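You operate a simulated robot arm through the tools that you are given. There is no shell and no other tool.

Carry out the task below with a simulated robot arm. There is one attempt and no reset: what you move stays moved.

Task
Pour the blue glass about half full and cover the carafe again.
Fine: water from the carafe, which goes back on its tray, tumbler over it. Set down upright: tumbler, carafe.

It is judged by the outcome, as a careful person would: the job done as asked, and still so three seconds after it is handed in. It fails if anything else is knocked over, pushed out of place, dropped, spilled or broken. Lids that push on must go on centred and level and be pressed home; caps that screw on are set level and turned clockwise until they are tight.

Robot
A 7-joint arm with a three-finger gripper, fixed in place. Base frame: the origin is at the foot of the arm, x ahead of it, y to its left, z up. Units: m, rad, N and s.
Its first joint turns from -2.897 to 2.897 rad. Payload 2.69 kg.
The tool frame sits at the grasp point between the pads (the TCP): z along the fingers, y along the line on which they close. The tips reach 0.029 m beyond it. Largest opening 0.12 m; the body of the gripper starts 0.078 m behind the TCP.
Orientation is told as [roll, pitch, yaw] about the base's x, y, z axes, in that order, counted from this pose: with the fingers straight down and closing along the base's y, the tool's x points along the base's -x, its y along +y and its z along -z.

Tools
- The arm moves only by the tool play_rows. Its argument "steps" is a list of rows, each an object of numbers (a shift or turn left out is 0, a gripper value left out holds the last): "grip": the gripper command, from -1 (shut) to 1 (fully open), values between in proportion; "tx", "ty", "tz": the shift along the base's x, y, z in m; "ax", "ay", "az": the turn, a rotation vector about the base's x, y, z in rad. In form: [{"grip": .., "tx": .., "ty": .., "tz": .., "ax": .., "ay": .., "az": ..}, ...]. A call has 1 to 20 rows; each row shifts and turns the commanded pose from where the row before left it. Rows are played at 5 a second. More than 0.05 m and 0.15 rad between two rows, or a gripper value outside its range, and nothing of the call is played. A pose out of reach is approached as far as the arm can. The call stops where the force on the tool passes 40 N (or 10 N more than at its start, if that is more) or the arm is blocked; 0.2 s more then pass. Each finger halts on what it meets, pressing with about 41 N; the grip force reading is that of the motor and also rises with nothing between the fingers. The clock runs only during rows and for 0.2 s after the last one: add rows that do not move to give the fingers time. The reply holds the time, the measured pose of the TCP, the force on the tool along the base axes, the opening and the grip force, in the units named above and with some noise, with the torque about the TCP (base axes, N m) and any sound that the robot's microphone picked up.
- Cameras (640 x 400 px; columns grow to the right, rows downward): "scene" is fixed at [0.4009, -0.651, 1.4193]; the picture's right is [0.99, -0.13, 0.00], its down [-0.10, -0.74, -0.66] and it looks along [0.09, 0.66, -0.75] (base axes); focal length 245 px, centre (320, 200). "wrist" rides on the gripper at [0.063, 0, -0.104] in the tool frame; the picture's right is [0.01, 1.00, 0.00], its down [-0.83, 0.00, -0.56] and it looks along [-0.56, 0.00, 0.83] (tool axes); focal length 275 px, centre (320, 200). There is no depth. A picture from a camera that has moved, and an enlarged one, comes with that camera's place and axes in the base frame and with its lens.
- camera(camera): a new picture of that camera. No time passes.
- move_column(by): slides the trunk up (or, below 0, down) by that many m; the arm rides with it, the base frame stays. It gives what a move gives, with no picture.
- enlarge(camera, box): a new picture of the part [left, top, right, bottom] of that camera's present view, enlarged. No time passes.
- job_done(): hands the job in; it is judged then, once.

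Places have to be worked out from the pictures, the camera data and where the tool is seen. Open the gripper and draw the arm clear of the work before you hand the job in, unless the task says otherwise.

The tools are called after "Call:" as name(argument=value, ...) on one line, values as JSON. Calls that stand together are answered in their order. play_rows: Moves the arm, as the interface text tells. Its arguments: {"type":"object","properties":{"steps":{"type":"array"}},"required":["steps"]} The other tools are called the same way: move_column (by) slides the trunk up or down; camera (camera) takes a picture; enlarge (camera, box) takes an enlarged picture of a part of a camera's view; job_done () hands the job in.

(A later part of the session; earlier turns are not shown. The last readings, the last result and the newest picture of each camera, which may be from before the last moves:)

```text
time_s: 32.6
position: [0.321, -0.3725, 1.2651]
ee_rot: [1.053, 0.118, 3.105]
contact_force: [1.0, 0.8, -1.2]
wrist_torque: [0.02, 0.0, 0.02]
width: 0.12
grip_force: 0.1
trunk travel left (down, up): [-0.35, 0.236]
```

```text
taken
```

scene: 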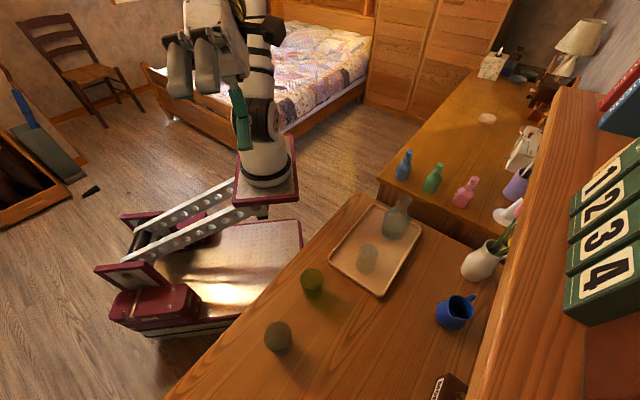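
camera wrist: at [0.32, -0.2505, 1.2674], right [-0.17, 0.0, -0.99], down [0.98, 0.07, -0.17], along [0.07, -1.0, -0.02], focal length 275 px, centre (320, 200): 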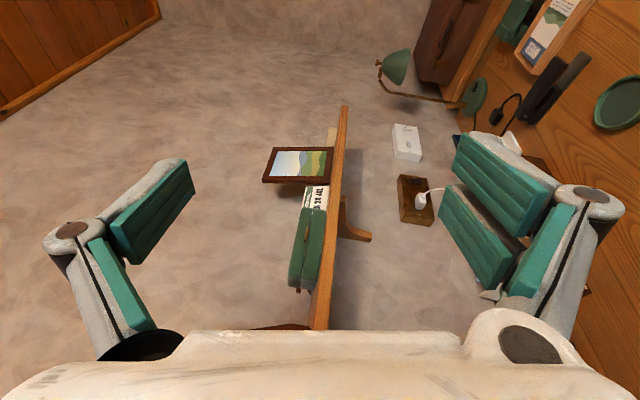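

Call:
play_rows(steps=[{"ax": 0.0037, "ay": -0.1303, "az": -0.0735}, {"ax": 0.0037, "ay": -0.1303, "az": -0.0735}, {"ax": 0.0037, "ay": -0.1303, "az": -0.0735}, {"ax": 0.0037, "ay": -0.1303, "az": -0.0735}, {"ax": 0.0037, "ay": -0.1303, "az": -0.0735}, {"ax": 0.0037, "ay": -0.1303, "az": -0.0735}, {"ax": 0.0037, "ay": -0.1303, "az": -0.0735}, {"ax": 0.0037, "ay": -0.1303, "az": -0.0735}, {"ax": 0.0037, "ay": -0.1303, "az": -0.0735}, {"ax": 0.0037, "ay": -0.1303, "az": -0.0735}, {}])

Call:
camera(camera="wrist")

Call:
camera(camera="scene")

```text
time_s: 35.0
position: [0.3223, -0.3715, 1.2672]
ee_rot: [-0.111, 1.054, 1.472]
contact_force: [0.1, -0.3, 0.8]
wrist_torque: [0.04, 0.03, 0.0]
width: 0.12
grip_force: 0.0
trunk travel left (down, up): [-0.35, 0.236]
```

```text
taken
camera wrist: at [0.3178, -0.3126, 1.3732], right [-1.0, 0.0, -0.05], down [0.02, 0.89, -0.45], along [0.05, -0.45, -0.89], focal length 275 px, centre (320, 200)
```

wrist: 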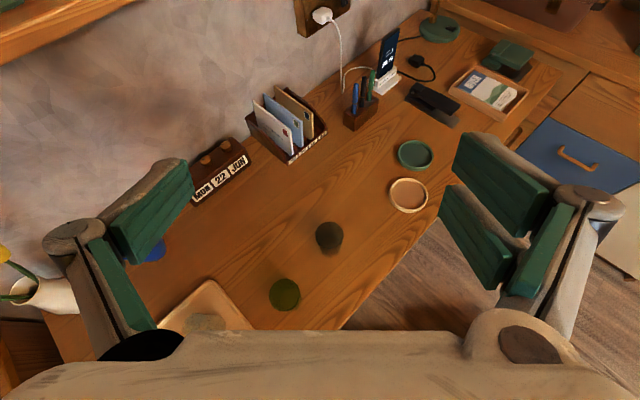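

```text
taken
```

scene: 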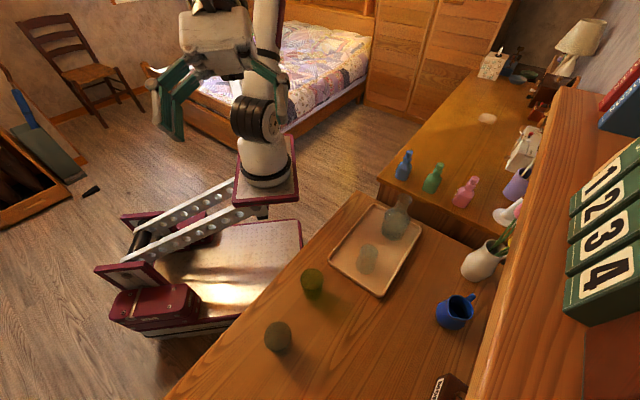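

Camera is on top now, with a good view along the table. I zoom on the two glasses to confirm colours.

Call:
enlarge(camera="wrist", box=[240, 190, 400, 320])

Call:
enlarge(camera="wrist", box=[310, 210, 350, 260])

Call:
enlarge(camera="wrist", box=[380, 120, 450, 220])

```text
3.08 times, centred on (320, 255) of wrist
camera zoom: at [0.3178, -0.3126, 1.3732], right [-1.0, 0.0, -0.05], down [0.02, 0.89, -0.45], along [0.05, -0.45, -0.89], focal length 847 px, centre (320, 31)
```

zoom: 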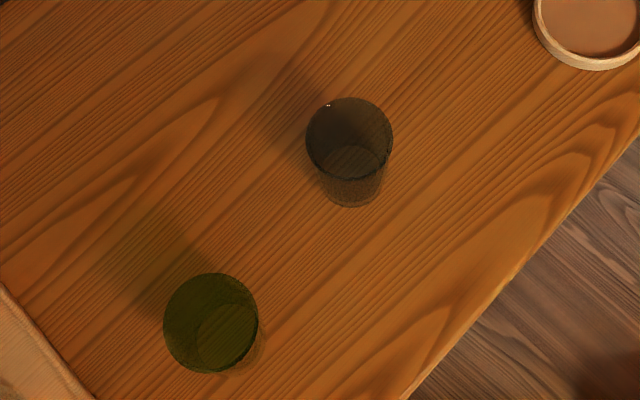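

```text
8.00 times, centred on (330, 235) of wrist
camera zoom: at [0.3178, -0.3126, 1.3732], right [-1.0, 0.0, -0.05], down [0.02, 0.89, -0.45], along [0.05, -0.45, -0.89], focal length 2202 px, centre (240, -80)
```

zoom: 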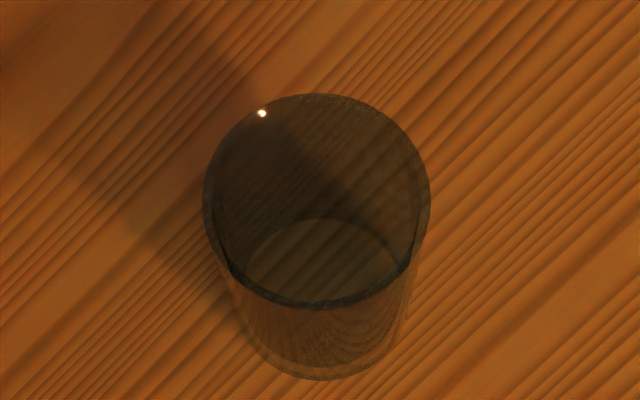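

```text
4.00 times, centred on (415, 170) of wrist
camera zoom: at [0.3178, -0.3126, 1.3732], right [-1.0, 0.0, -0.05], down [0.02, 0.89, -0.45], along [0.05, -0.45, -0.89], focal length 1101 px, centre (-60, 320)
```

zoom: 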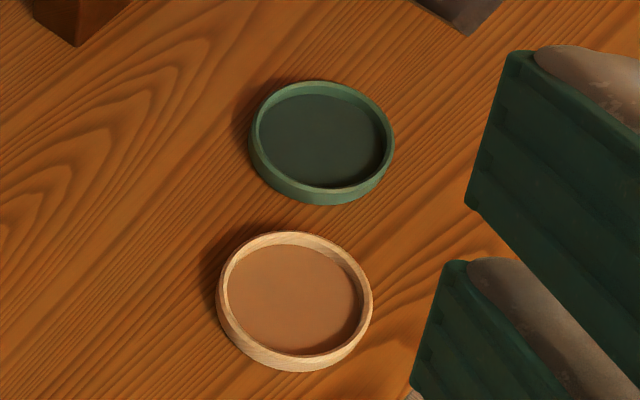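

The dark-grey glass is clearly distinct from the green one, so it is the blue-tinted one; its axis is near (0.328,-0.508). Now I rehearse: level the attitude, move to the pour side at z≈1.05, then tilt about +y.

Call:
play_rows(steps=[{"tx": -0.0187, "ty": -0.0213, "tz": -0.036, "ax": 0.01, "ay": 0.055, "az": 0.003}, {"tx": -0.0187, "ty": -0.0213, "tz": -0.036}, {"tx": -0.0187, "ty": -0.0213, "tz": -0.036}, {"tx": -0.0187, "ty": -0.0213, "tz": -0.036}, {"tx": -0.0187, "ty": -0.0213, "tz": -0.036}, {"tx": -0.0187, "ty": -0.0213, "tz": -0.036}, {}, {}])

Call:
camera(camera="wrist")

```text
time_s: 36.8
position: [0.2127, -0.5004, 1.0483]
ee_rot: [0.004, 1.049, 1.576]
contact_force: [1.1, -1.0, 0.2]
wrist_torque: [0.02, 0.02, -0.03]
width: 0.12
grip_force: 0.0
trunk travel left (down, up): [-0.35, 0.236]
```

```text
taken
camera wrist: at [0.2126, -0.442, 1.1565], right [-1.0, 0.0, 0.01], down [-0.01, 0.9, -0.44], along [0.0, -0.44, -0.9], focal length 275 px, centre (320, 200)
```

wrist: 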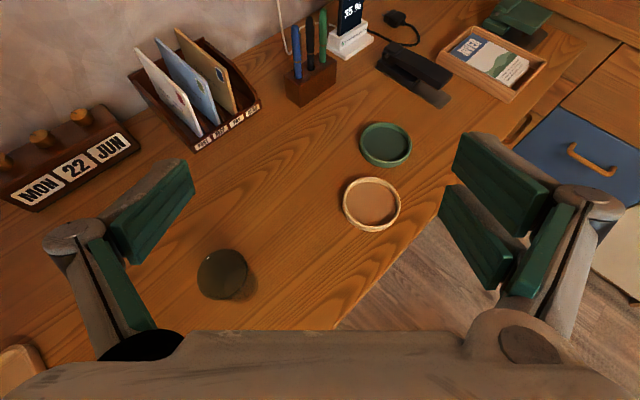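

Good. Now the tilt rehearsal about +y here.

Call:
play_rows(steps=[{"ay": 0.149}, {"ay": 0.149}, {"ay": 0.149}, {"ay": 0.149}, {"ay": 0.149}, {"ay": 0.149}, {"ay": 0.149}, {"ay": 0.149}, {"ay": 0.149}, {"ay": 0.149}, {"ay": 0.149}, {"ay": 0.149}, {}, {}])

Call:
camera(camera="wrist")

Call:
camera(camera="scene")

```text
time_s: 39.8
position: [0.2109, -0.5003, 1.0504]
ee_rot: [1.682, -0.192, 2.608]
contact_force: [-0.1, 0.5, 0.1]
wrist_torque: [-0.02, 0.0, -0.01]
width: 0.1199
grip_force: 0.1
trunk travel left (down, up): [-0.35, 0.236]
```

```text
taken
camera wrist: at [0.3149, -0.4415, 1.0272], right [0.22, 0.0, 0.97], down [-0.43, 0.9, 0.1], along [-0.88, -0.44, 0.2], focal length 275 px, centre (320, 200)
```

wrist: 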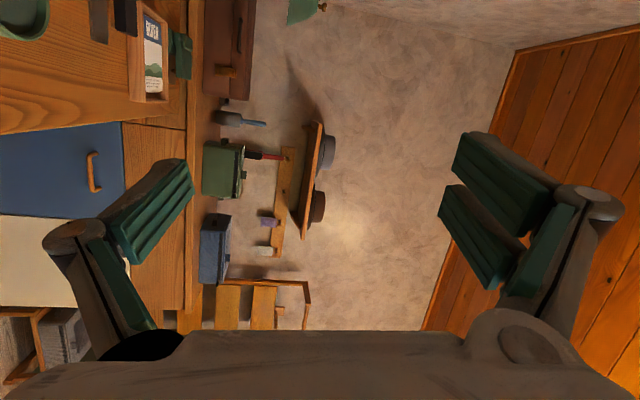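

```text
taken
```

scene: 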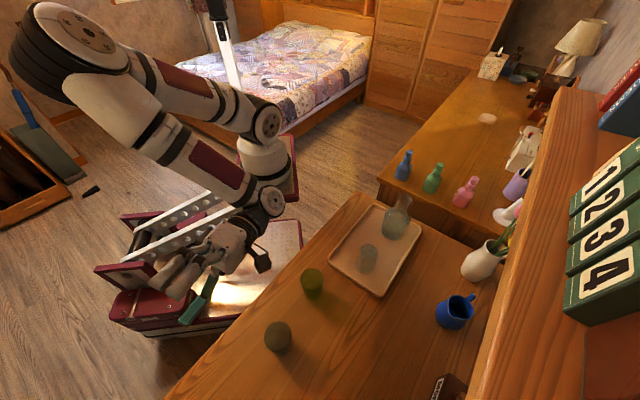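

The camera-up attitude allows more than 100° of tilt with position held. I rewind the tilt, and reduce the downward pitch to about 15° so that the camera stays farther from the glass during the pour.

Call:
play_rows(steps=[{"ay": -0.149}, {"ay": -0.149}, {"ay": -0.149}, {"ay": -0.149}, {"ay": -0.149}, {"ay": -0.149}, {"ay": -0.149}, {"ay": -0.149}, {"ay": -0.149}, {"ay": -0.149}, {"ay": -0.149}, {"ay": -0.149}, {"ax": -0.131}, {"ax": -0.131}, {}])

```text
time_s: 43.0
position: [0.2108, -0.5008, 1.0496]
ee_rot: [0.004, 1.31, 1.579]
contact_force: [-0.7, 0.1, 1.0]
wrist_torque: [-0.01, 0.03, 0.05]
width: 0.1199
grip_force: 0.1
trunk travel left (down, up): [-0.35, 0.236]
```

Pitch is now 15° below horizontal. I lower to near the real pour height at the −x side of the glass and repeat the tilt rehearsal there.

Call:
play_rows(steps=[{"tx": -0.003, "ty": -0.003, "tz": -0.04}, {"tx": -0.003, "ty": -0.003, "tz": -0.04}, {"tz": -0.04}, {"tz": -0.03}, {"tz": -0.02}, {}, {}])

Call:
camera(camera="scene")

Call:
camera(camera="wrist")

```text
time_s: 44.6
position: [0.2052, -0.5042, 0.8813]
ee_rot: [0.007, 1.309, 1.578]
contact_force: [0.7, 0.2, 0.4]
wrist_torque: [0.0, 0.01, 0.02]
width: 0.12
grip_force: 0.1
trunk travel left (down, up): [-0.35, 0.236]
```

```text
taken
```

scene: 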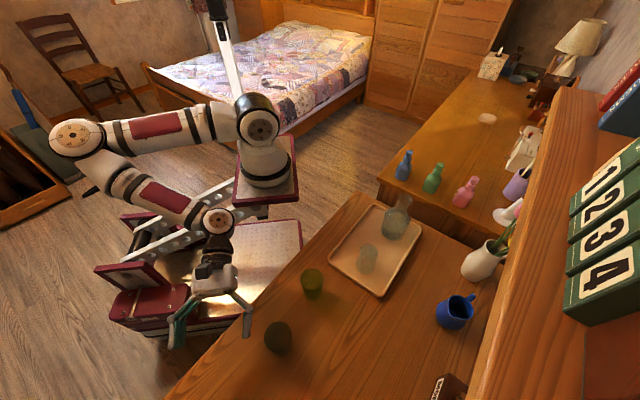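

```text
taken
camera wrist: at [0.205, -0.4215, 0.9691], right [-1.0, 0.0, 0.01], down [-0.01, 0.75, -0.66], along [0.0, -0.66, -0.75], focal length 275 px, centre (320, 200)
```

wrist: 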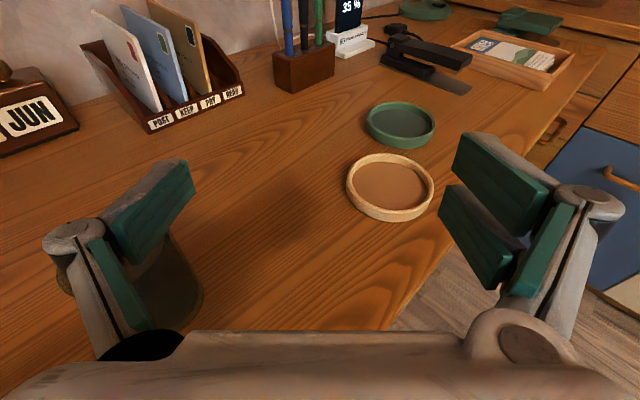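

Call:
play_rows(steps=[{"ay": 0.149}, {"ay": 0.149}, {"ay": 0.149}, {"ay": 0.149}, {"ay": 0.149}, {"ay": 0.149}, {"ay": 0.149}, {"ay": 0.149}, {"ay": 0.149}, {"ay": 0.149}, {"ay": 0.149}, {"ay": 0.149}, {}])

Call:
camera(camera="scene")

Call:
camera(camera="wrist")

```text
time_s: 47.4
position: [0.2039, -0.5053, 0.8805]
ee_rot: [1.629, -0.214, 2.877]
contact_force: [1.1, -0.1, 0.7]
wrist_torque: [0.02, -0.02, 0.0]
width: 0.1198
grip_force: 0.1
trunk travel left (down, up): [-0.35, 0.236]
```

```text
taken
```

scene: 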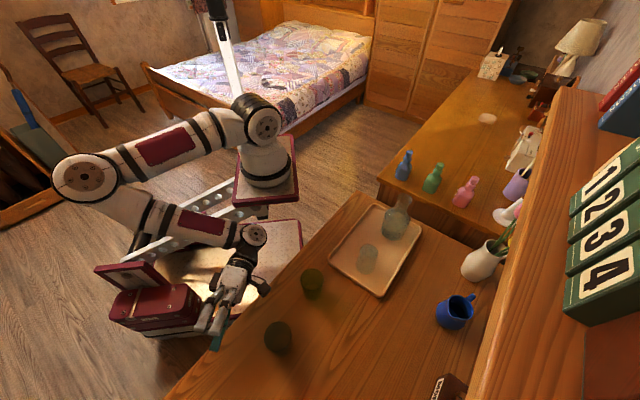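

```text
taken
camera wrist: at [0.2902, -0.4218, 0.861], right [0.22, 0.0, 0.97], down [-0.64, 0.75, 0.15], along [-0.73, -0.66, 0.17], focal length 275 px, centre (320, 200)
```

wrist: 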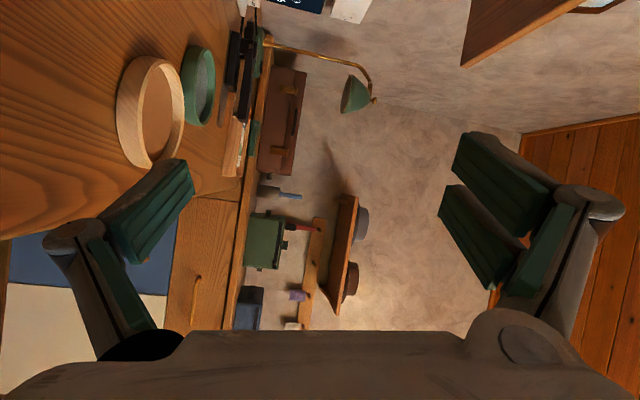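

The full pour motion is reachable at real height. I rewind the tilt and raise again.

Call:
play_rows(steps=[{"ay": -0.149}, {"ay": -0.149}, {"ay": -0.149}, {"ay": -0.149}, {"ay": -0.149}, {"ay": -0.149}, {"ay": -0.149}, {"ay": -0.149}, {"ay": -0.149}, {"ay": -0.149}, {"ay": -0.149}, {"ay": -0.149}, {"tz": 0.04}, {"tz": 0.04}, {"tz": 0.04}, {"tz": 0.04}, {}])

```text
time_s: 51.0
position: [0.2057, -0.506, 1.0381]
ee_rot: [0.008, 1.309, 1.582]
contact_force: [0.8, 0.9, -0.5]
wrist_torque: [0.03, 0.01, -0.03]
width: 0.1203
grip_force: 0.1
trunk travel left (down, up): [-0.35, 0.236]
```

I swing over to above the carafe, turning the tool to point along about −27° azimuth, staying at z≈1.04.

Call:
play_rows(steps=[{"tx": 0.0349, "ty": 0.0202, "az": 0.0777}, {"tx": 0.0349, "ty": 0.0202, "az": 0.0777}, {"tx": 0.0349, "ty": 0.0202, "az": 0.0777}, {"tx": 0.0349, "ty": 0.0202, "az": 0.0777}, {"tx": 0.0349, "ty": 0.0202, "az": 0.0777}, {"tx": 0.0349, "ty": 0.0202, "az": 0.0777}, {"tx": 0.0349, "ty": 0.0202, "az": 0.0777}, {"tx": 0.0349, "ty": 0.0202, "az": 0.0777}, {"tx": 0.0349, "ty": 0.0202, "az": 0.0777}, {"tx": 0.0349, "ty": 0.0202, "az": 0.0777}, {}, {}])

Call:
camera(camera="scene")

Call:
camera(camera="wrist")

```text
time_s: 53.6
position: [0.5394, -0.4285, 1.0703]
ee_rot: [0.008, 1.307, 2.359]
contact_force: [0.0, 0.1, 0.1]
wrist_torque: [0.01, 0.01, -0.02]
width: 0.1202
grip_force: 0.0
out of reach, approached as far as the arm can: row 1, 2, 3, 4, 5, 6, 7, 8, 9
trunk travel left (down, up): [-0.35, 0.236]
```

```text
taken
```

scene: 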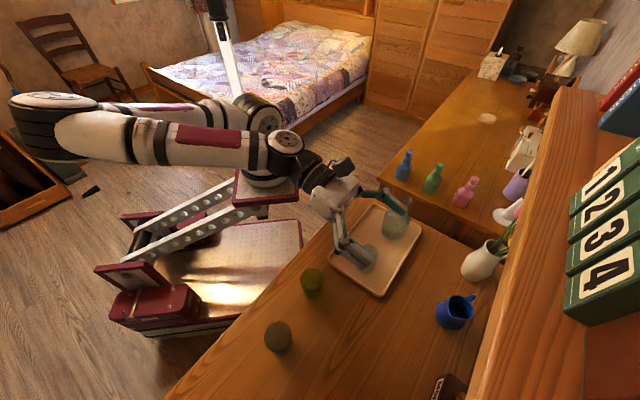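

```text
taken
camera wrist: at [0.481, -0.3692, 1.1583], right [-0.71, -0.7, 0.01], down [-0.53, 0.53, -0.66], along [0.46, -0.47, -0.75], focal length 275 px, centre (320, 200)
```

wrist: 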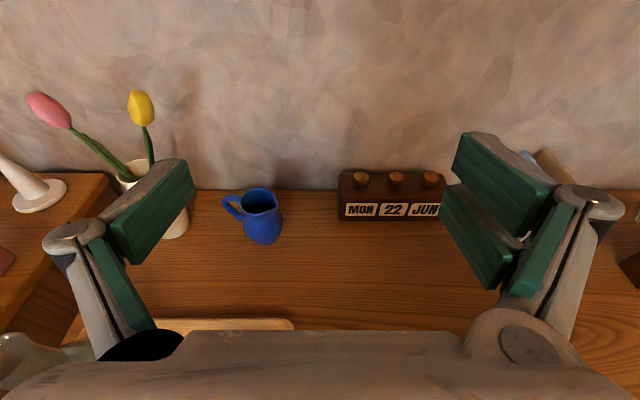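

The arm gets too folded near its base at this height, so the path was clipped. Raising the trunk will put the shoulder farther from the wrist; I raise it in two stages, lowering the hand in between to stay below the shelf.

Call:
move_column(by=0.1)

Call:
play_rows(steps=[{"tz": -0.035}, {"tz": -0.035}, {"tz": -0.03}, {}])

Call:
move_column(by=0.1)

Call:
play_rows(steps=[{"tz": -0.035}, {"tz": -0.035}, {"tz": -0.03}, {}])

Call:
camera(camera="scene")

```text
time_s: 54.9
position: [0.5359, -0.4287, 1.1686]
ee_rot: [0.01, 1.31, 2.358]
contact_force: [0.3, -0.1, -0.5]
wrist_torque: [0.02, 0.0, 0.05]
width: 0.12
grip_force: 0.0
trunk travel left (down, up): [-0.45, 0.136]
```

```text
time_s: 55.9
position: [0.536, -0.4307, 1.0681]
ee_rot: [0.009, 1.309, 2.358]
contact_force: [-0.4, -0.7, -0.5]
wrist_torque: [-0.03, -0.02, -0.01]
width: 0.12
grip_force: 0.0
trunk travel left (down, up): [-0.45, 0.136]
```

```text
time_s: 57.3
position: [0.5376, -0.428, 1.1674]
ee_rot: [0.007, 1.309, 2.357]
contact_force: [0.0, -0.1, 0.0]
wrist_torque: [-0.02, 0.0, -0.02]
width: 0.1198
grip_force: 0.1
trunk travel left (down, up): [-0.55, 0.036]
```

```text
time_s: 58.3
position: [0.5361, -0.4296, 1.0688]
ee_rot: [0.009, 1.309, 2.359]
contact_force: [-0.4, 0.5, -0.6]
wrist_torque: [0.0, 0.01, -0.02]
width: 0.1198
grip_force: 0.0
trunk travel left (down, up): [-0.55, 0.036]
```

```text
taken
```

scene: 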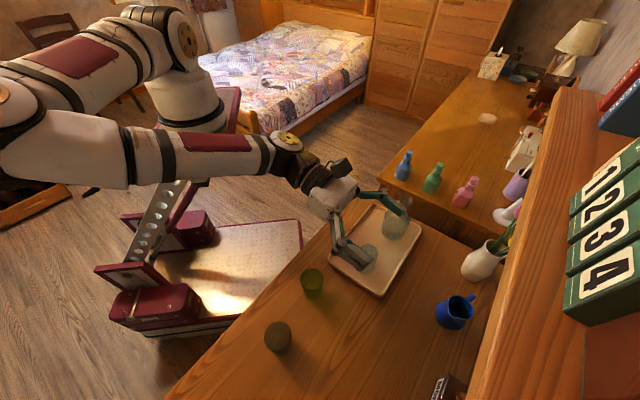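

The lift swings the arm's base back as it rises, giving more room. Now I move over the carafe, tool pointing toward −27° azimuth.

Call:
play_rows(steps=[{"tx": 0.0226, "ty": 0.0294, "tz": -0.004, "az": 0.0444}, {"tx": 0.0226, "ty": 0.0294, "tz": -0.004, "az": 0.0444}, {"tx": 0.0226, "ty": 0.0294, "tz": -0.004, "az": 0.0444}, {"tx": 0.0226, "ty": 0.0294, "tz": -0.004, "az": 0.0444}, {"tx": 0.0226, "ty": 0.0294, "tz": -0.004, "az": 0.0444}, {"tx": 0.0226, "ty": 0.0294, "tz": -0.004, "az": 0.0444}, {"tx": 0.0226, "ty": 0.0294, "tz": -0.004, "az": 0.0444}, {}, {}])

Call:
camera(camera="scene")

Call:
camera(camera="wrist")

```text
time_s: 60.3
position: [0.6953, -0.2228, 1.04]
ee_rot: [0.008, 1.308, 2.665]
contact_force: [0.3, -0.3, 0.6]
wrist_torque: [0.02, 0.0, 0.01]
width: 0.12
grip_force: 0.1
trunk travel left (down, up): [-0.55, 0.036]
```

```text
taken
```

scene: 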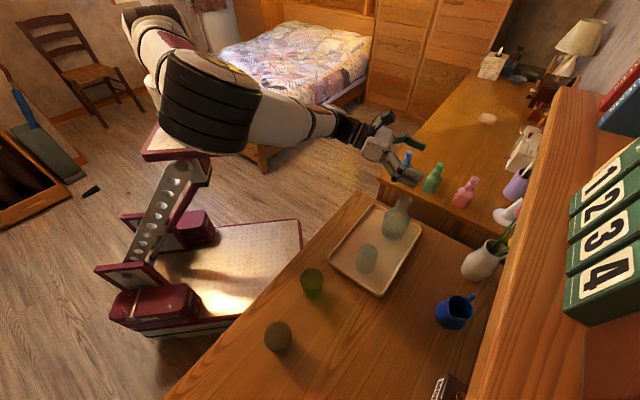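

```text
taken
camera wrist: at [0.6205, -0.1835, 1.1286], right [-0.46, -0.89, 0.01], down [-0.67, 0.34, -0.66], along [0.58, -0.31, -0.75], focal length 275 px, centre (320, 200)
```

wrist: 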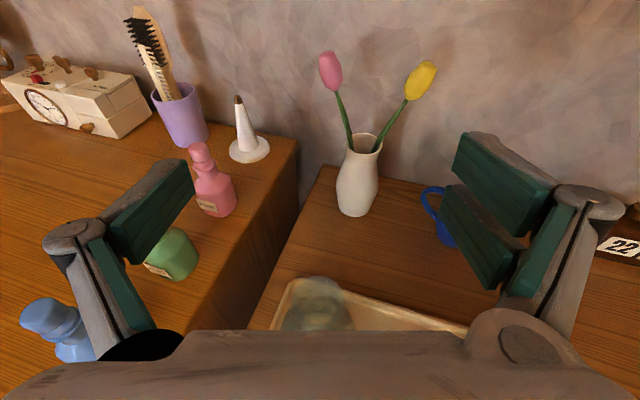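

Reached exactly. The carafe appears centred in the view; I descend vertically with the fingers straddling it, pausing part-way to check.

Call:
play_rows(steps=[{"grip": 1, "tx": -0.001, "ty": -0.0008, "tz": -0.035}, {"tz": -0.035}, {"tz": -0.035}, {"tz": -0.025}, {}, {}])

Call:
enlarge(camera="scene", box=[330, 110, 470, 260])

Call:
camera(camera="wrist")

```text
time_s: 61.7
position: [0.6942, -0.2239, 0.917]
ee_rot: [0.01, 1.307, 2.666]
contact_force: [0.4, 0.0, -0.1]
wrist_torque: [-0.03, 0.0, -0.02]
width: 0.1201
grip_force: 0.1
out of reach, approached as far as the arm can: row 4
trunk travel left (down, up): [-0.55, 0.036]
```

```text
2.67 times, centred on (400, 185) of scene
camera zoom: at [0.4009, -0.651, 1.4193], right [0.99, -0.13, 0.0], down [-0.1, -0.74, -0.66], along [0.09, 0.66, -0.75], focal length 654 px, centre (107, 240)
```

zoom: 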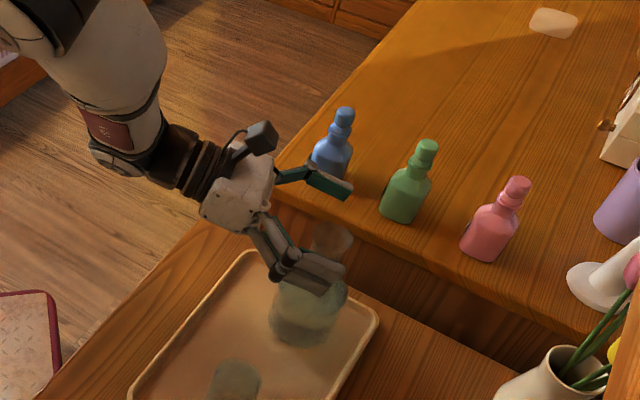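

```text
taken
camera wrist: at [0.6198, -0.1851, 1.0052], right [-0.46, -0.89, 0.01], down [-0.67, 0.34, -0.66], along [0.58, -0.31, -0.75], focal length 275 px, centre (320, 200)
```

wrist: 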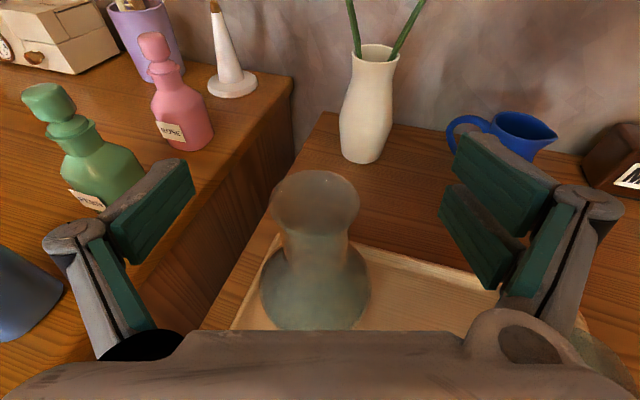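

The carafe is centred between the fingers, but the arm hits a limit near z=0.917 with the trunk this high. I lower the trunk instead, which carries the hand straight down.

Call:
move_column(by=-0.05)

Call:
camera(camera="wrist")

```text
time_s: 62.6
position: [0.7366, -0.2244, 0.8684]
ee_rot: [0.007, 1.306, 2.665]
contact_force: [0.7, -1.2, 0.0]
wrist_torque: [0.0, -0.02, 0.02]
width: 0.12
grip_force: 0.0
trunk travel left (down, up): [-0.5, 0.086]
```

```text
taken
camera wrist: at [0.6631, -0.1849, 0.957], right [-0.46, -0.89, 0.01], down [-0.67, 0.35, -0.66], along [0.58, -0.31, -0.75], focal length 275 px, centre (320, 200)
```

wrist: 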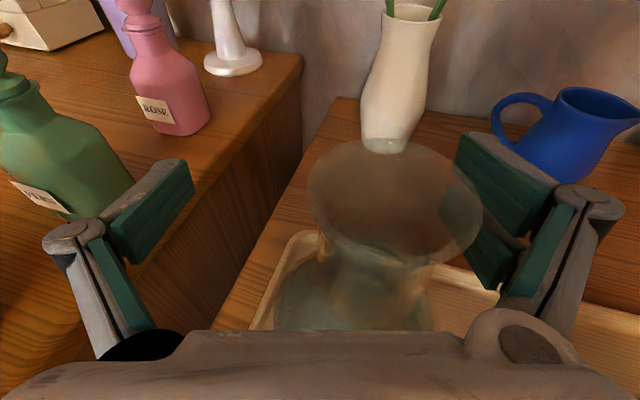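

Lowering the trunk also swung the hand 4 cm in +x (no contact: forces near zero, mouth still at (0.694,-0.223)). I move straight back in −x to recentre.

Call:
play_rows(steps=[{"grip": 1, "tx": -0.021}, {"tx": -0.0205}, {}, {}])

Call:
camera(camera="wrist")

```text
time_s: 63.6
position: [0.6961, -0.2258, 0.8778]
ee_rot: [0.008, 1.304, 2.666]
contact_force: [-0.4, 0.2, 0.6]
wrist_torque: [0.02, -0.01, -0.02]
width: 0.1199
grip_force: 0.1
out of reach, approached as far as the arm can: row 1, 2
trunk travel left (down, up): [-0.5, 0.086]
```

```text
taken
camera wrist: at [0.6234, -0.1861, 0.9662], right [-0.46, -0.89, 0.01], down [-0.67, 0.35, -0.65], along [0.58, -0.31, -0.76], focal length 275 px, centre (320, 200)
```

wrist: 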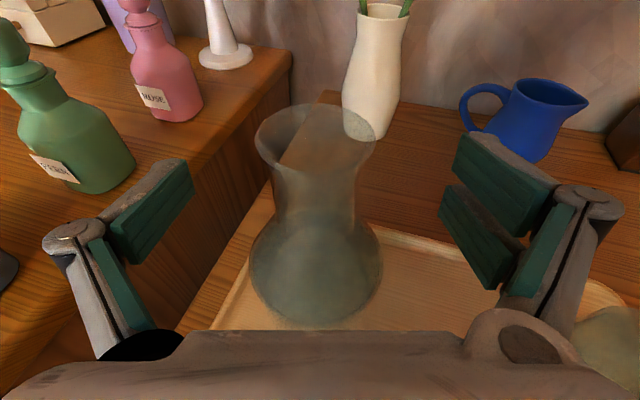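

Recentred, but still at a low limit of z≈0.878 for this trunk height. I raise the hand well clear of the mouth, lower the trunk another 10 cm, and come down again.

Call:
play_rows(steps=[{"grip": 1, "tz": 0.04}, {"tz": 0.04}, {"tz": 0.04}, {"tz": 0.04}, {"tz": 0.04}, {"tz": 0.02}, {}])

Call:
move_column(by=-0.1)

```text
time_s: 65.2
position: [0.7002, -0.226, 1.095]
ee_rot: [0.006, 1.305, 2.667]
contact_force: [0.7, 0.8, 0.1]
wrist_torque: [0.01, -0.01, 0.0]
width: 0.12
grip_force: 0.1
trunk travel left (down, up): [-0.5, 0.086]
```

```text
time_s: 66.5
position: [0.7397, -0.225, 0.9957]
ee_rot: [0.009, 1.307, 2.668]
contact_force: [-0.5, 0.2, -0.1]
wrist_torque: [0.02, 0.02, -0.01]
width: 0.1201
grip_force: 0.1
trunk travel left (down, up): [-0.4, 0.186]
```

Call:
play_rows(steps=[{"grip": 1, "tx": -0.023, "ty": 0.0006}, {"tx": -0.0225, "ty": 0.0006}, {}, {"tz": -0.035}, {"tz": -0.035}, {"tz": -0.03}, {}, {}])

Call:
camera(camera="wrist")

Call:
camera(camera="scene")

```text
time_s: 68.3
position: [0.7268, -0.2373, 0.8901]
ee_rot: [0.008, 1.306, 2.667]
contact_force: [-0.3, 0.5, 0.4]
wrist_torque: [0.0, 0.03, 0.0]
width: 0.1203
grip_force: 0.0
out of reach, approached as far as the arm can: row 1, 2
trunk travel left (down, up): [-0.4, 0.186]
```

```text
taken
camera wrist: at [0.6532, -0.1988, 0.9792], right [-0.46, -0.89, 0.01], down [-0.67, 0.35, -0.66], along [0.58, -0.31, -0.75], focal length 275 px, centre (320, 200)
```

wrist: 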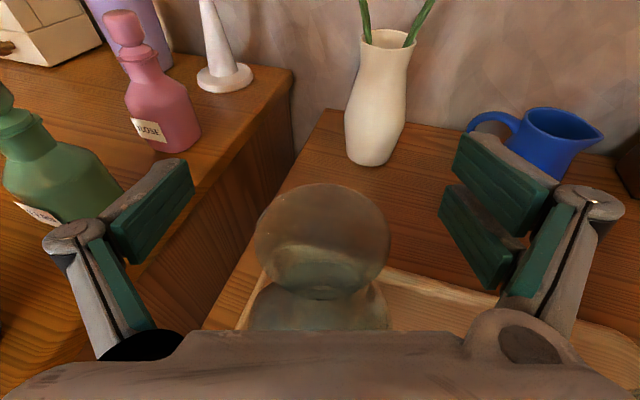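

```text
taken
```

scene: 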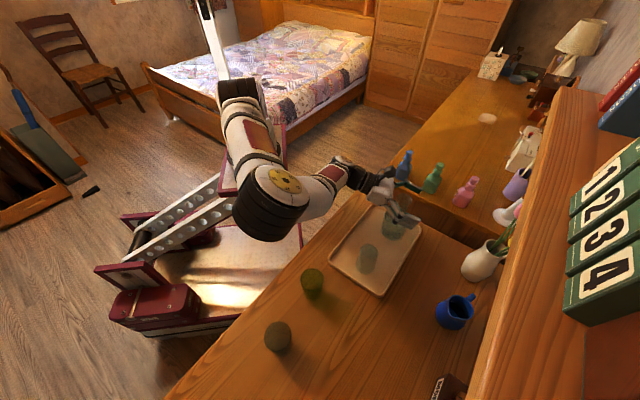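

The carafe is untouched (mouth still at (0.694,-0.221)). Now lower down, I try again to recentre on the carafe axis.

Call:
play_rows(steps=[{"grip": 1, "tx": -0.016, "ty": 0.0068}, {"tx": -0.0165, "ty": 0.0067}, {}, {}])

```text
time_s: 69.3
position: [0.6942, -0.2248, 0.8893]
ee_rot: [0.008, 1.305, 2.665]
contact_force: [0.1, 0.2, 0.2]
wrist_torque: [-0.03, 0.01, 0.0]
width: 0.1197
grip_force: 0.0
trunk travel left (down, up): [-0.4, 0.186]
```

Centred at z≈0.889. Continuing the descent toward z≈0.80 in small rows.

Call:
play_rows(steps=[{"grip": 1, "tz": -0.02, "ty": 0.001}, {"tz": -0.02}, {"tz": -0.02}, {}, {}])

Call:
camera(camera="wrist")

Call:
enlarge(camera="scene", box=[330, 130, 470, 280])

```text
time_s: 70.5
position: [0.6945, -0.2258, 0.8281]
ee_rot: [0.008, 1.305, 2.667]
contact_force: [-0.3, -0.6, 0.6]
wrist_torque: [-0.02, 0.0, -0.01]
width: 0.12
grip_force: 0.1
trunk travel left (down, up): [-0.4, 0.186]
```

```text
taken
camera wrist: at [0.6204, -0.1863, 0.9181], right [-0.46, -0.89, 0.01], down [-0.67, 0.35, -0.66], along [0.58, -0.31, -0.75], focal length 275 px, centre (320, 200)
```

wrist: 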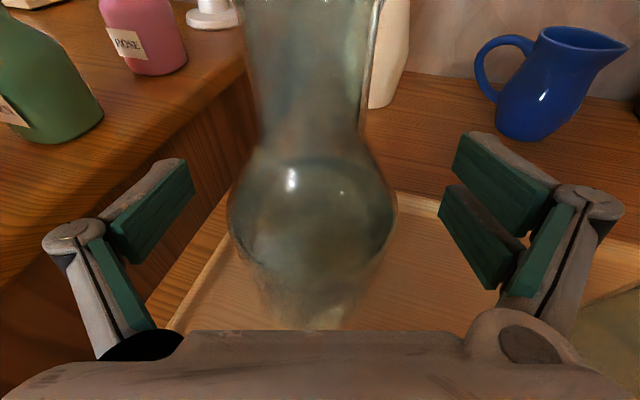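

```text
2.67 times, centred on (400, 205) of scene
camera zoom: at [0.4009, -0.651, 1.4193], right [0.99, -0.13, 0.0], down [-0.1, -0.74, -0.66], along [0.09, 0.66, -0.75], focal length 654 px, centre (107, 187)
```

zoom: 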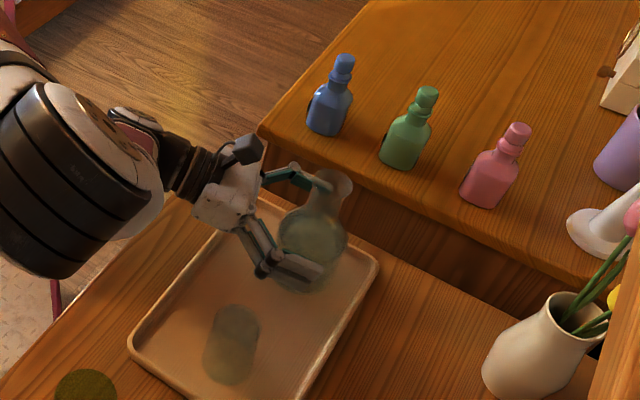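

Call:
enlarge(camera="wrist", box=[210, 60, 420, 335])

Call:
enlarge(camera="scene", box=[375, 185, 425, 245])

```text
1.45 times, centred on (315, 198) of wrist
camera zoom: at [0.6204, -0.1863, 0.9181], right [-0.46, -0.89, 0.01], down [-0.67, 0.35, -0.66], along [0.58, -0.31, -0.75], focal length 400 px, centre (327, 204)
```

zoom: 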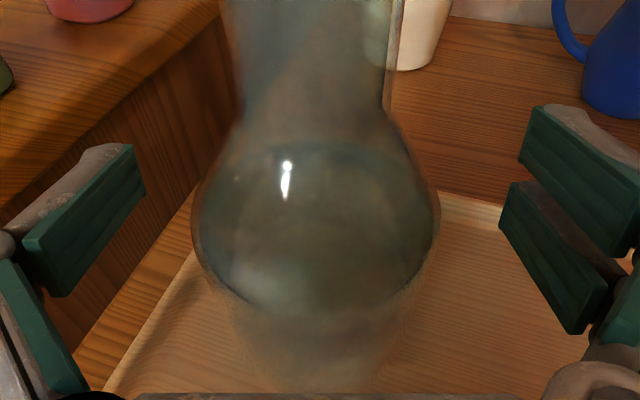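

```text
6.67 times, centred on (400, 215) of scene
camera zoom: at [0.4009, -0.651, 1.4193], right [0.99, -0.13, 0.0], down [-0.1, -0.74, -0.66], along [0.09, 0.66, -0.75], focal length 1636 px, centre (-213, 100)
```

zoom: 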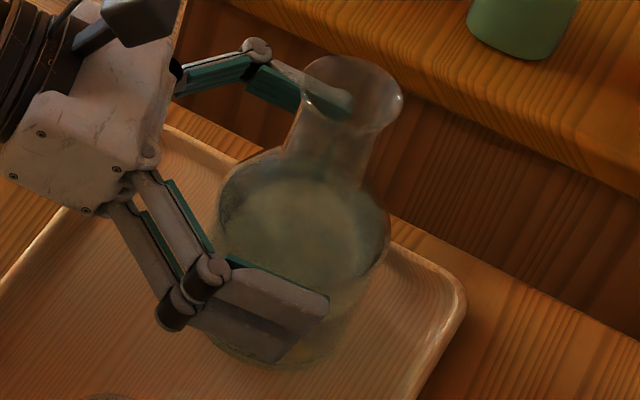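

The water surface shows at about z≈0.80 in the body (roughly 6–7 cm deep). I shift 3–4 mm to centre on the body and go down to grip height z≈0.796.

Call:
play_rows(steps=[{"grip": 1, "tx": 0.001, "ty": 0.003, "tz": -0.012}, {"tz": -0.012}, {"tz": -0.008}, {}, {}])

Call:
camera(camera="wrist")

Call:
enlarge(camera="scene", box=[350, 165, 440, 265])

```text
time_s: 71.7
position: [0.701, -0.2251, 0.8064]
ee_rot: [0.009, 1.304, 2.666]
contact_force: [-0.7, 0.4, 0.1]
wrist_torque: [-0.04, 0.01, -0.03]
width: 0.1201
grip_force: 0.1
out of reach, approached as far as the arm can: row 3
trunk travel left (down, up): [-0.4, 0.186]
```

```text
taken
camera wrist: at [0.6261, -0.1855, 0.8955], right [-0.46, -0.89, 0.01], down [-0.67, 0.35, -0.65], along [0.58, -0.31, -0.76], focal length 275 px, centre (320, 200)
```

wrist: 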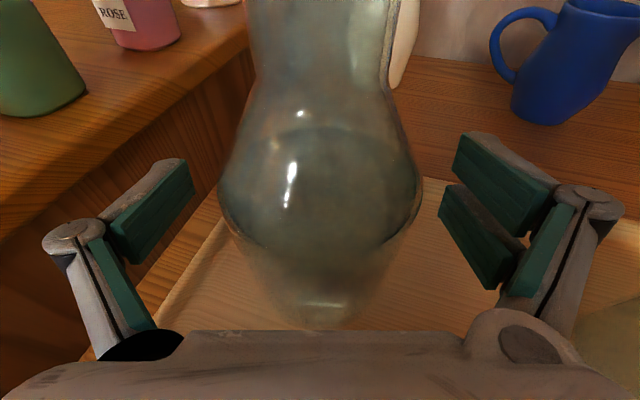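

```text
4.00 times, centred on (395, 215) of scene
camera zoom: at [0.4009, -0.651, 1.4193], right [0.99, -0.13, 0.0], down [-0.1, -0.74, -0.66], along [0.09, 0.66, -0.75], focal length 981 px, centre (20, 140)
```

zoom: 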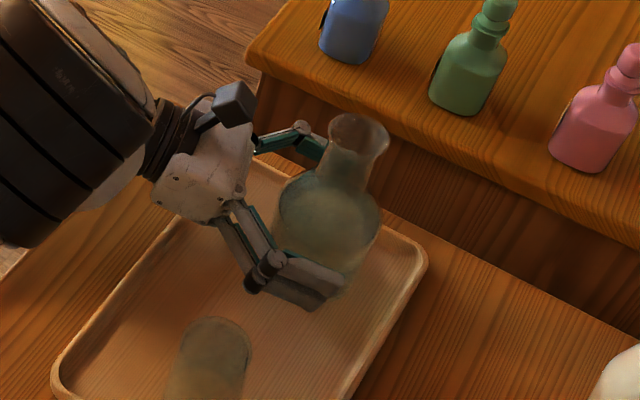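

The arm stops at z≈0.806, which is still on the straight part of the body, and the carafe is centred. I close the gripper here.

Call:
play_rows(steps=[{"grip": 0.5}, {"grip": 0.3}, {"grip": -1}, {}, {}, {}])

Call:
camera(camera="wrist")

```text
time_s: 73.1
position: [0.7, -0.224, 0.8055]
ee_rot: [0.008, 1.304, 2.668]
contact_force: [-0.5, 0.0, 0.5]
wrist_torque: [-0.05, 0.04, 0.03]
width: 0.075
grip_force: 41.4
trunk travel left (down, up): [-0.4, 0.186]
```

```text
taken
camera wrist: at [0.626, -0.1854, 0.8955], right [-0.46, -0.89, 0.01], down [-0.67, 0.35, -0.65], along [0.58, -0.31, -0.76], focal length 275 px, centre (320, 200)
```

wrist: 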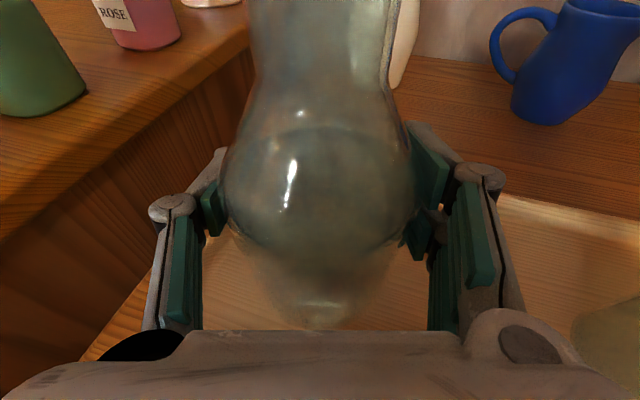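

Gripped firmly at 75 mm without disturbing it. I lift gently a few cm and check weight and attitude.

Call:
play_rows(steps=[{"grip": -1, "tz": 0.006}, {"tz": 0.01}, {"tz": 0.015}, {"tz": 0.02}, {"tz": 0.02}, {}, {}])

Call:
camera(camera="wrist")

Call:
enlarge(camera="scene", box=[340, 130, 450, 250])

```text
time_s: 74.7
position: [0.7013, -0.2235, 0.878]
ee_rot: [0.01, 1.306, 2.668]
contact_force: [0.4, 0.0, -7.1]
wrist_torque: [-0.02, -0.06, 0.02]
width: 0.0746
grip_force: 40.6
trunk travel left (down, up): [-0.4, 0.186]
```

```text
taken
camera wrist: at [0.6264, -0.1848, 0.9669], right [-0.46, -0.89, 0.01], down [-0.67, 0.35, -0.66], along [0.58, -0.31, -0.75], focal length 275 px, centre (320, 200)
```

wrist: 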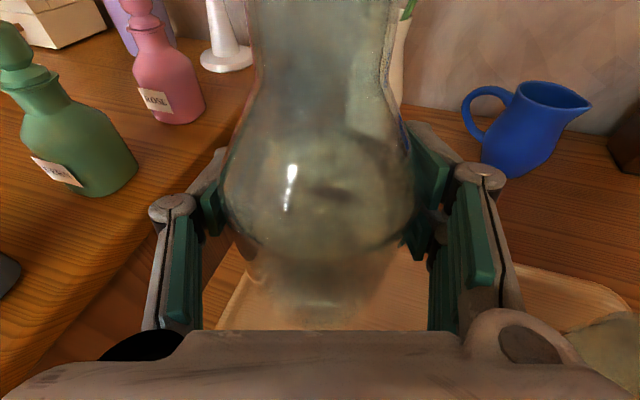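

```text
3.33 times, centred on (395, 190) of scene
camera zoom: at [0.4009, -0.651, 1.4193], right [0.99, -0.13, 0.0], down [-0.1, -0.74, -0.66], along [0.09, 0.66, -0.75], focal length 818 px, centre (70, 233)
```

zoom: 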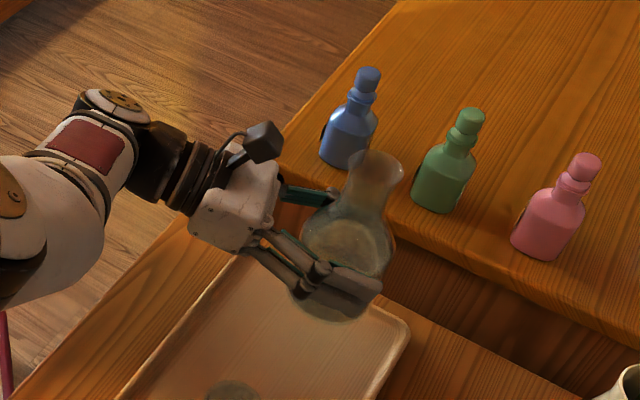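

Carafe lifted level, about 7.1 N. I take it outward and up, clear of everything, before swinging around toward the blue glass.

Call:
play_rows(steps=[{"grip": -1, "tx": 0.0115, "ty": -0.022, "tz": 0.0105}, {"tx": 0.0115, "ty": -0.022, "tz": 0.0105}, {"tx": 0.0115, "ty": -0.022, "tz": 0.0105}, {"tx": -0.0117, "ty": -0.03, "tz": 0.0235}, {"tx": -0.0117, "ty": -0.03, "tz": 0.0235}, {"tx": -0.0117, "ty": -0.03, "tz": 0.0235}, {}, {}])

```text
time_s: 76.5
position: [0.6974, -0.3828, 0.9779]
ee_rot: [0.008, 1.305, 2.667]
contact_force: [-0.3, -0.3, -5.6]
wrist_torque: [-0.02, -0.04, 0.01]
width: 0.075
grip_force: 40.9
trunk travel left (down, up): [-0.4, 0.186]
```

Reached cleanly. Now the swing around the outside toward the pour side, turning the tool to point along −y.

Call:
play_rows(steps=[{"grip": -1, "tx": -0.025, "ty": -0.0225, "az": -0.0731}, {"tx": -0.025, "ty": -0.0225, "az": -0.0731}, {"tx": -0.025, "ty": -0.0225, "az": -0.0731}, {"tx": -0.025, "ty": -0.0225, "az": -0.0731}, {"tx": -0.03, "ty": -0.018, "az": -0.0731}, {"tx": -0.03, "ty": -0.018, "az": -0.0731}, {"tx": -0.03, "ty": -0.018, "az": -0.0731}, {"tx": -0.03, "ty": -0.018, "az": -0.0731}, {"tx": -0.03, "ty": -0.018, "az": -0.0731}, {}, {}])

Call:
camera(camera="scene")

```text
time_s: 78.9
position: [0.4484, -0.56, 0.9791]
ee_rot: [0.009, 1.304, 2.008]
contact_force: [0.2, -1.0, -6.2]
wrist_torque: [-0.02, -0.03, 0.0]
width: 0.0747
grip_force: 41.6
trunk travel left (down, up): [-0.4, 0.186]
```

```text
taken
```

scene: 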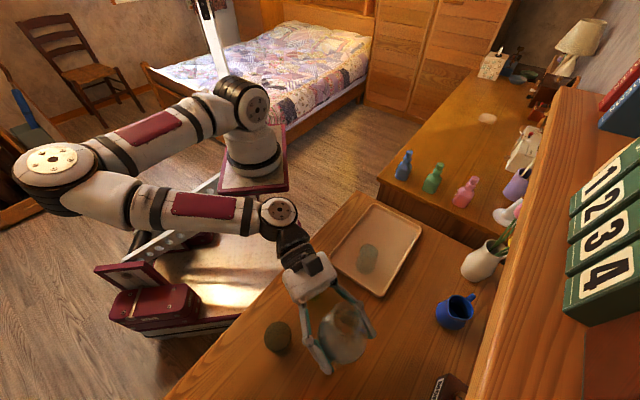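

Call:
play_rows(steps=[{"grip": -1, "tx": -0.033, "az": -0.0624}, {"tx": -0.033, "az": -0.0624}, {"tx": -0.033, "az": -0.0624}, {"tx": -0.033, "az": -0.0624}, {"tx": -0.033, "az": -0.0624}, {"tx": -0.033, "az": -0.0624}, {"tx": -0.033, "az": -0.0624}, {}, {}])

Call:
camera(camera="wrist")

Call:
camera(camera="scene")

```text
time_s: 80.9
position: [0.2171, -0.5615, 0.9811]
ee_rot: [0.008, 1.306, 1.57]
contact_force: [0.5, -0.3, -5.7]
wrist_torque: [-0.03, 0.02, 0.0]
width: 0.0746
grip_force: 40.8
trunk travel left (down, up): [-0.4, 0.186]
```

```text
taken
camera wrist: at [0.2188, -0.4777, 1.0688], right [-1.0, 0.01, 0.01], down [0.0, 0.75, -0.66], along [-0.01, -0.66, -0.75], focal length 275 px, centre (320, 200)
```

wrist: 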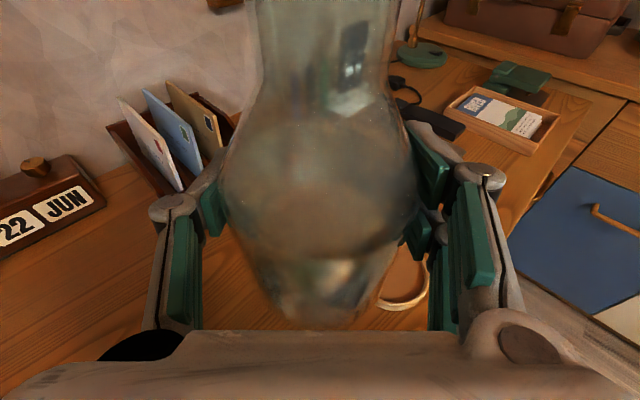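

```text
taken
```

scene: 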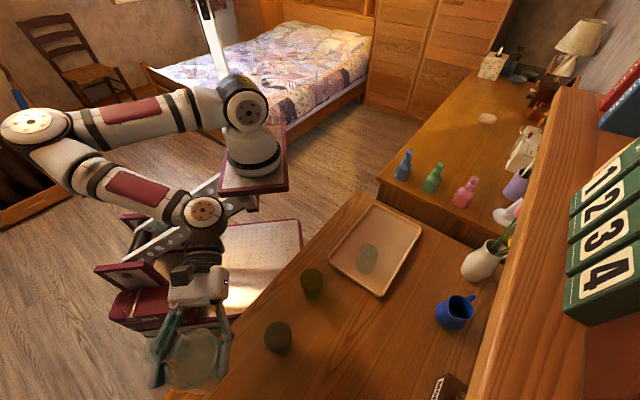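

Carafe is now beside the blue glass, level. I take a few still readings of its weight as a baseline before pouring.

Call:
play_rows(steps=[{"grip": -1}, {}])

Call:
play_rows(steps=[{"grip": -1}, {}])

Call:
play_rows(steps=[{"grip": -1}, {}])

Call:
play_rows(steps=[{"grip": -1}, {}])

Call:
enlarge(camera="scene", box=[130, 280, 310, 400])

```text
time_s: 81.5
position: [0.2179, -0.5616, 0.9791]
ee_rot: [0.007, 1.305, 1.574]
contact_force: [0.1, 0.8, -5.7]
wrist_torque: [0.0, 0.02, -0.04]
width: 0.0746
grip_force: 41.3
trunk travel left (down, up): [-0.4, 0.186]
```

```text
time_s: 82.1
position: [0.2182, -0.5602, 0.9801]
ee_rot: [0.008, 1.305, 1.572]
contact_force: [-0.2, 0.4, -6.4]
wrist_torque: [-0.03, 0.0, 0.02]
width: 0.0747
grip_force: 41.0
trunk travel left (down, up): [-0.4, 0.186]
```

```text
time_s: 82.7
position: [0.2177, -0.5619, 0.9803]
ee_rot: [0.009, 1.306, 1.57]
contact_force: [0.7, 0.1, -5.6]
wrist_torque: [-0.06, 0.0, -0.01]
width: 0.0745
grip_force: 41.0
trunk travel left (down, up): [-0.4, 0.186]
```

```text
time_s: 83.3
position: [0.2173, -0.5609, 0.979]
ee_rot: [0.007, 1.307, 1.572]
contact_force: [-0.2, 0.2, -6.6]
wrist_torque: [-0.05, 0.04, 0.0]
width: 0.0746
grip_force: 40.8
trunk travel left (down, up): [-0.4, 0.186]
```

```text
3.33 times, centred on (220, 340) of scene
camera zoom: at [0.4009, -0.651, 1.4193], right [0.99, -0.13, 0.0], down [-0.1, -0.74, -0.66], along [0.09, 0.66, -0.75], focal length 818 px, centre (653, -267)
```

zoom: 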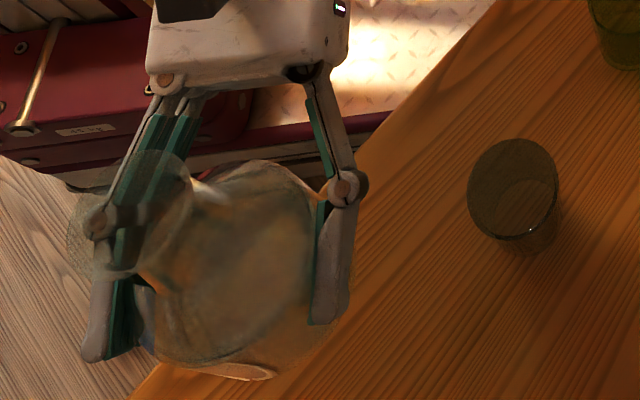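

Baseline weight ≈ 6.0 N. I move in beside the glass at z≈0.94 and tilt to 45° (well short of flowing).

Call:
play_rows(steps=[{"grip": -1, "tx": 0.0058, "ty": 0.016, "tz": -0.0133}, {"tx": 0.0058, "ty": 0.016, "tz": -0.0133}, {"tx": 0.0059, "ty": 0.016, "tz": -0.0134}, {}, {"ay": 0.12}, {"ay": 0.12}, {"ay": 0.12}, {"ay": 0.12}, {"ay": 0.12}, {"ay": 0.12}, {}, {}])

Call:
enlarge(camera="scene", box=[170, 260, 330, 400])

Call:
camera(camera="wrist")

```text
time_s: 85.9
position: [0.2344, -0.5131, 0.9402]
ee_rot: [1.289, 0.811, 2.751]
contact_force: [-0.2, 0.5, -7.0]
wrist_torque: [-0.03, -0.05, -0.02]
width: 0.0749
grip_force: 41.0
trunk travel left (down, up): [-0.4, 0.186]
```

```text
2.86 times, centred on (250, 330) of scene
camera zoom: at [0.4009, -0.651, 1.4193], right [0.99, -0.13, 0.0], down [-0.1, -0.74, -0.66], along [0.09, 0.66, -0.75], focal length 701 px, centre (520, -171)
```

zoom: 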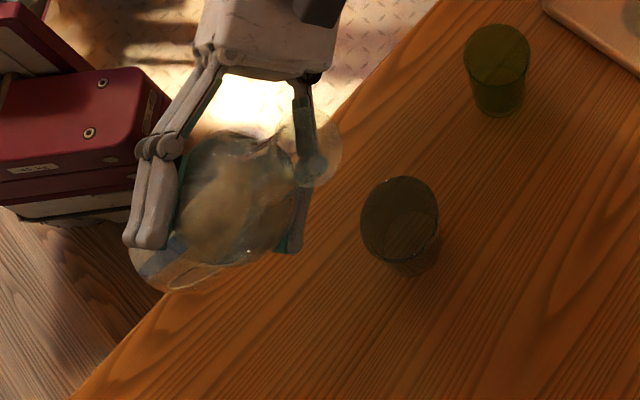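

```text
taken
camera wrist: at [0.294, -0.4297, 1.006], right [-0.75, 0.01, 0.67], down [-0.43, 0.75, -0.49], along [-0.5, -0.66, -0.56], focal length 275 px, centre (320, 200)
```

wrist: 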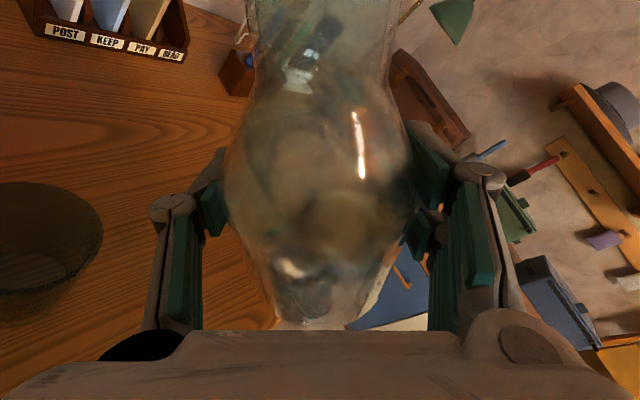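

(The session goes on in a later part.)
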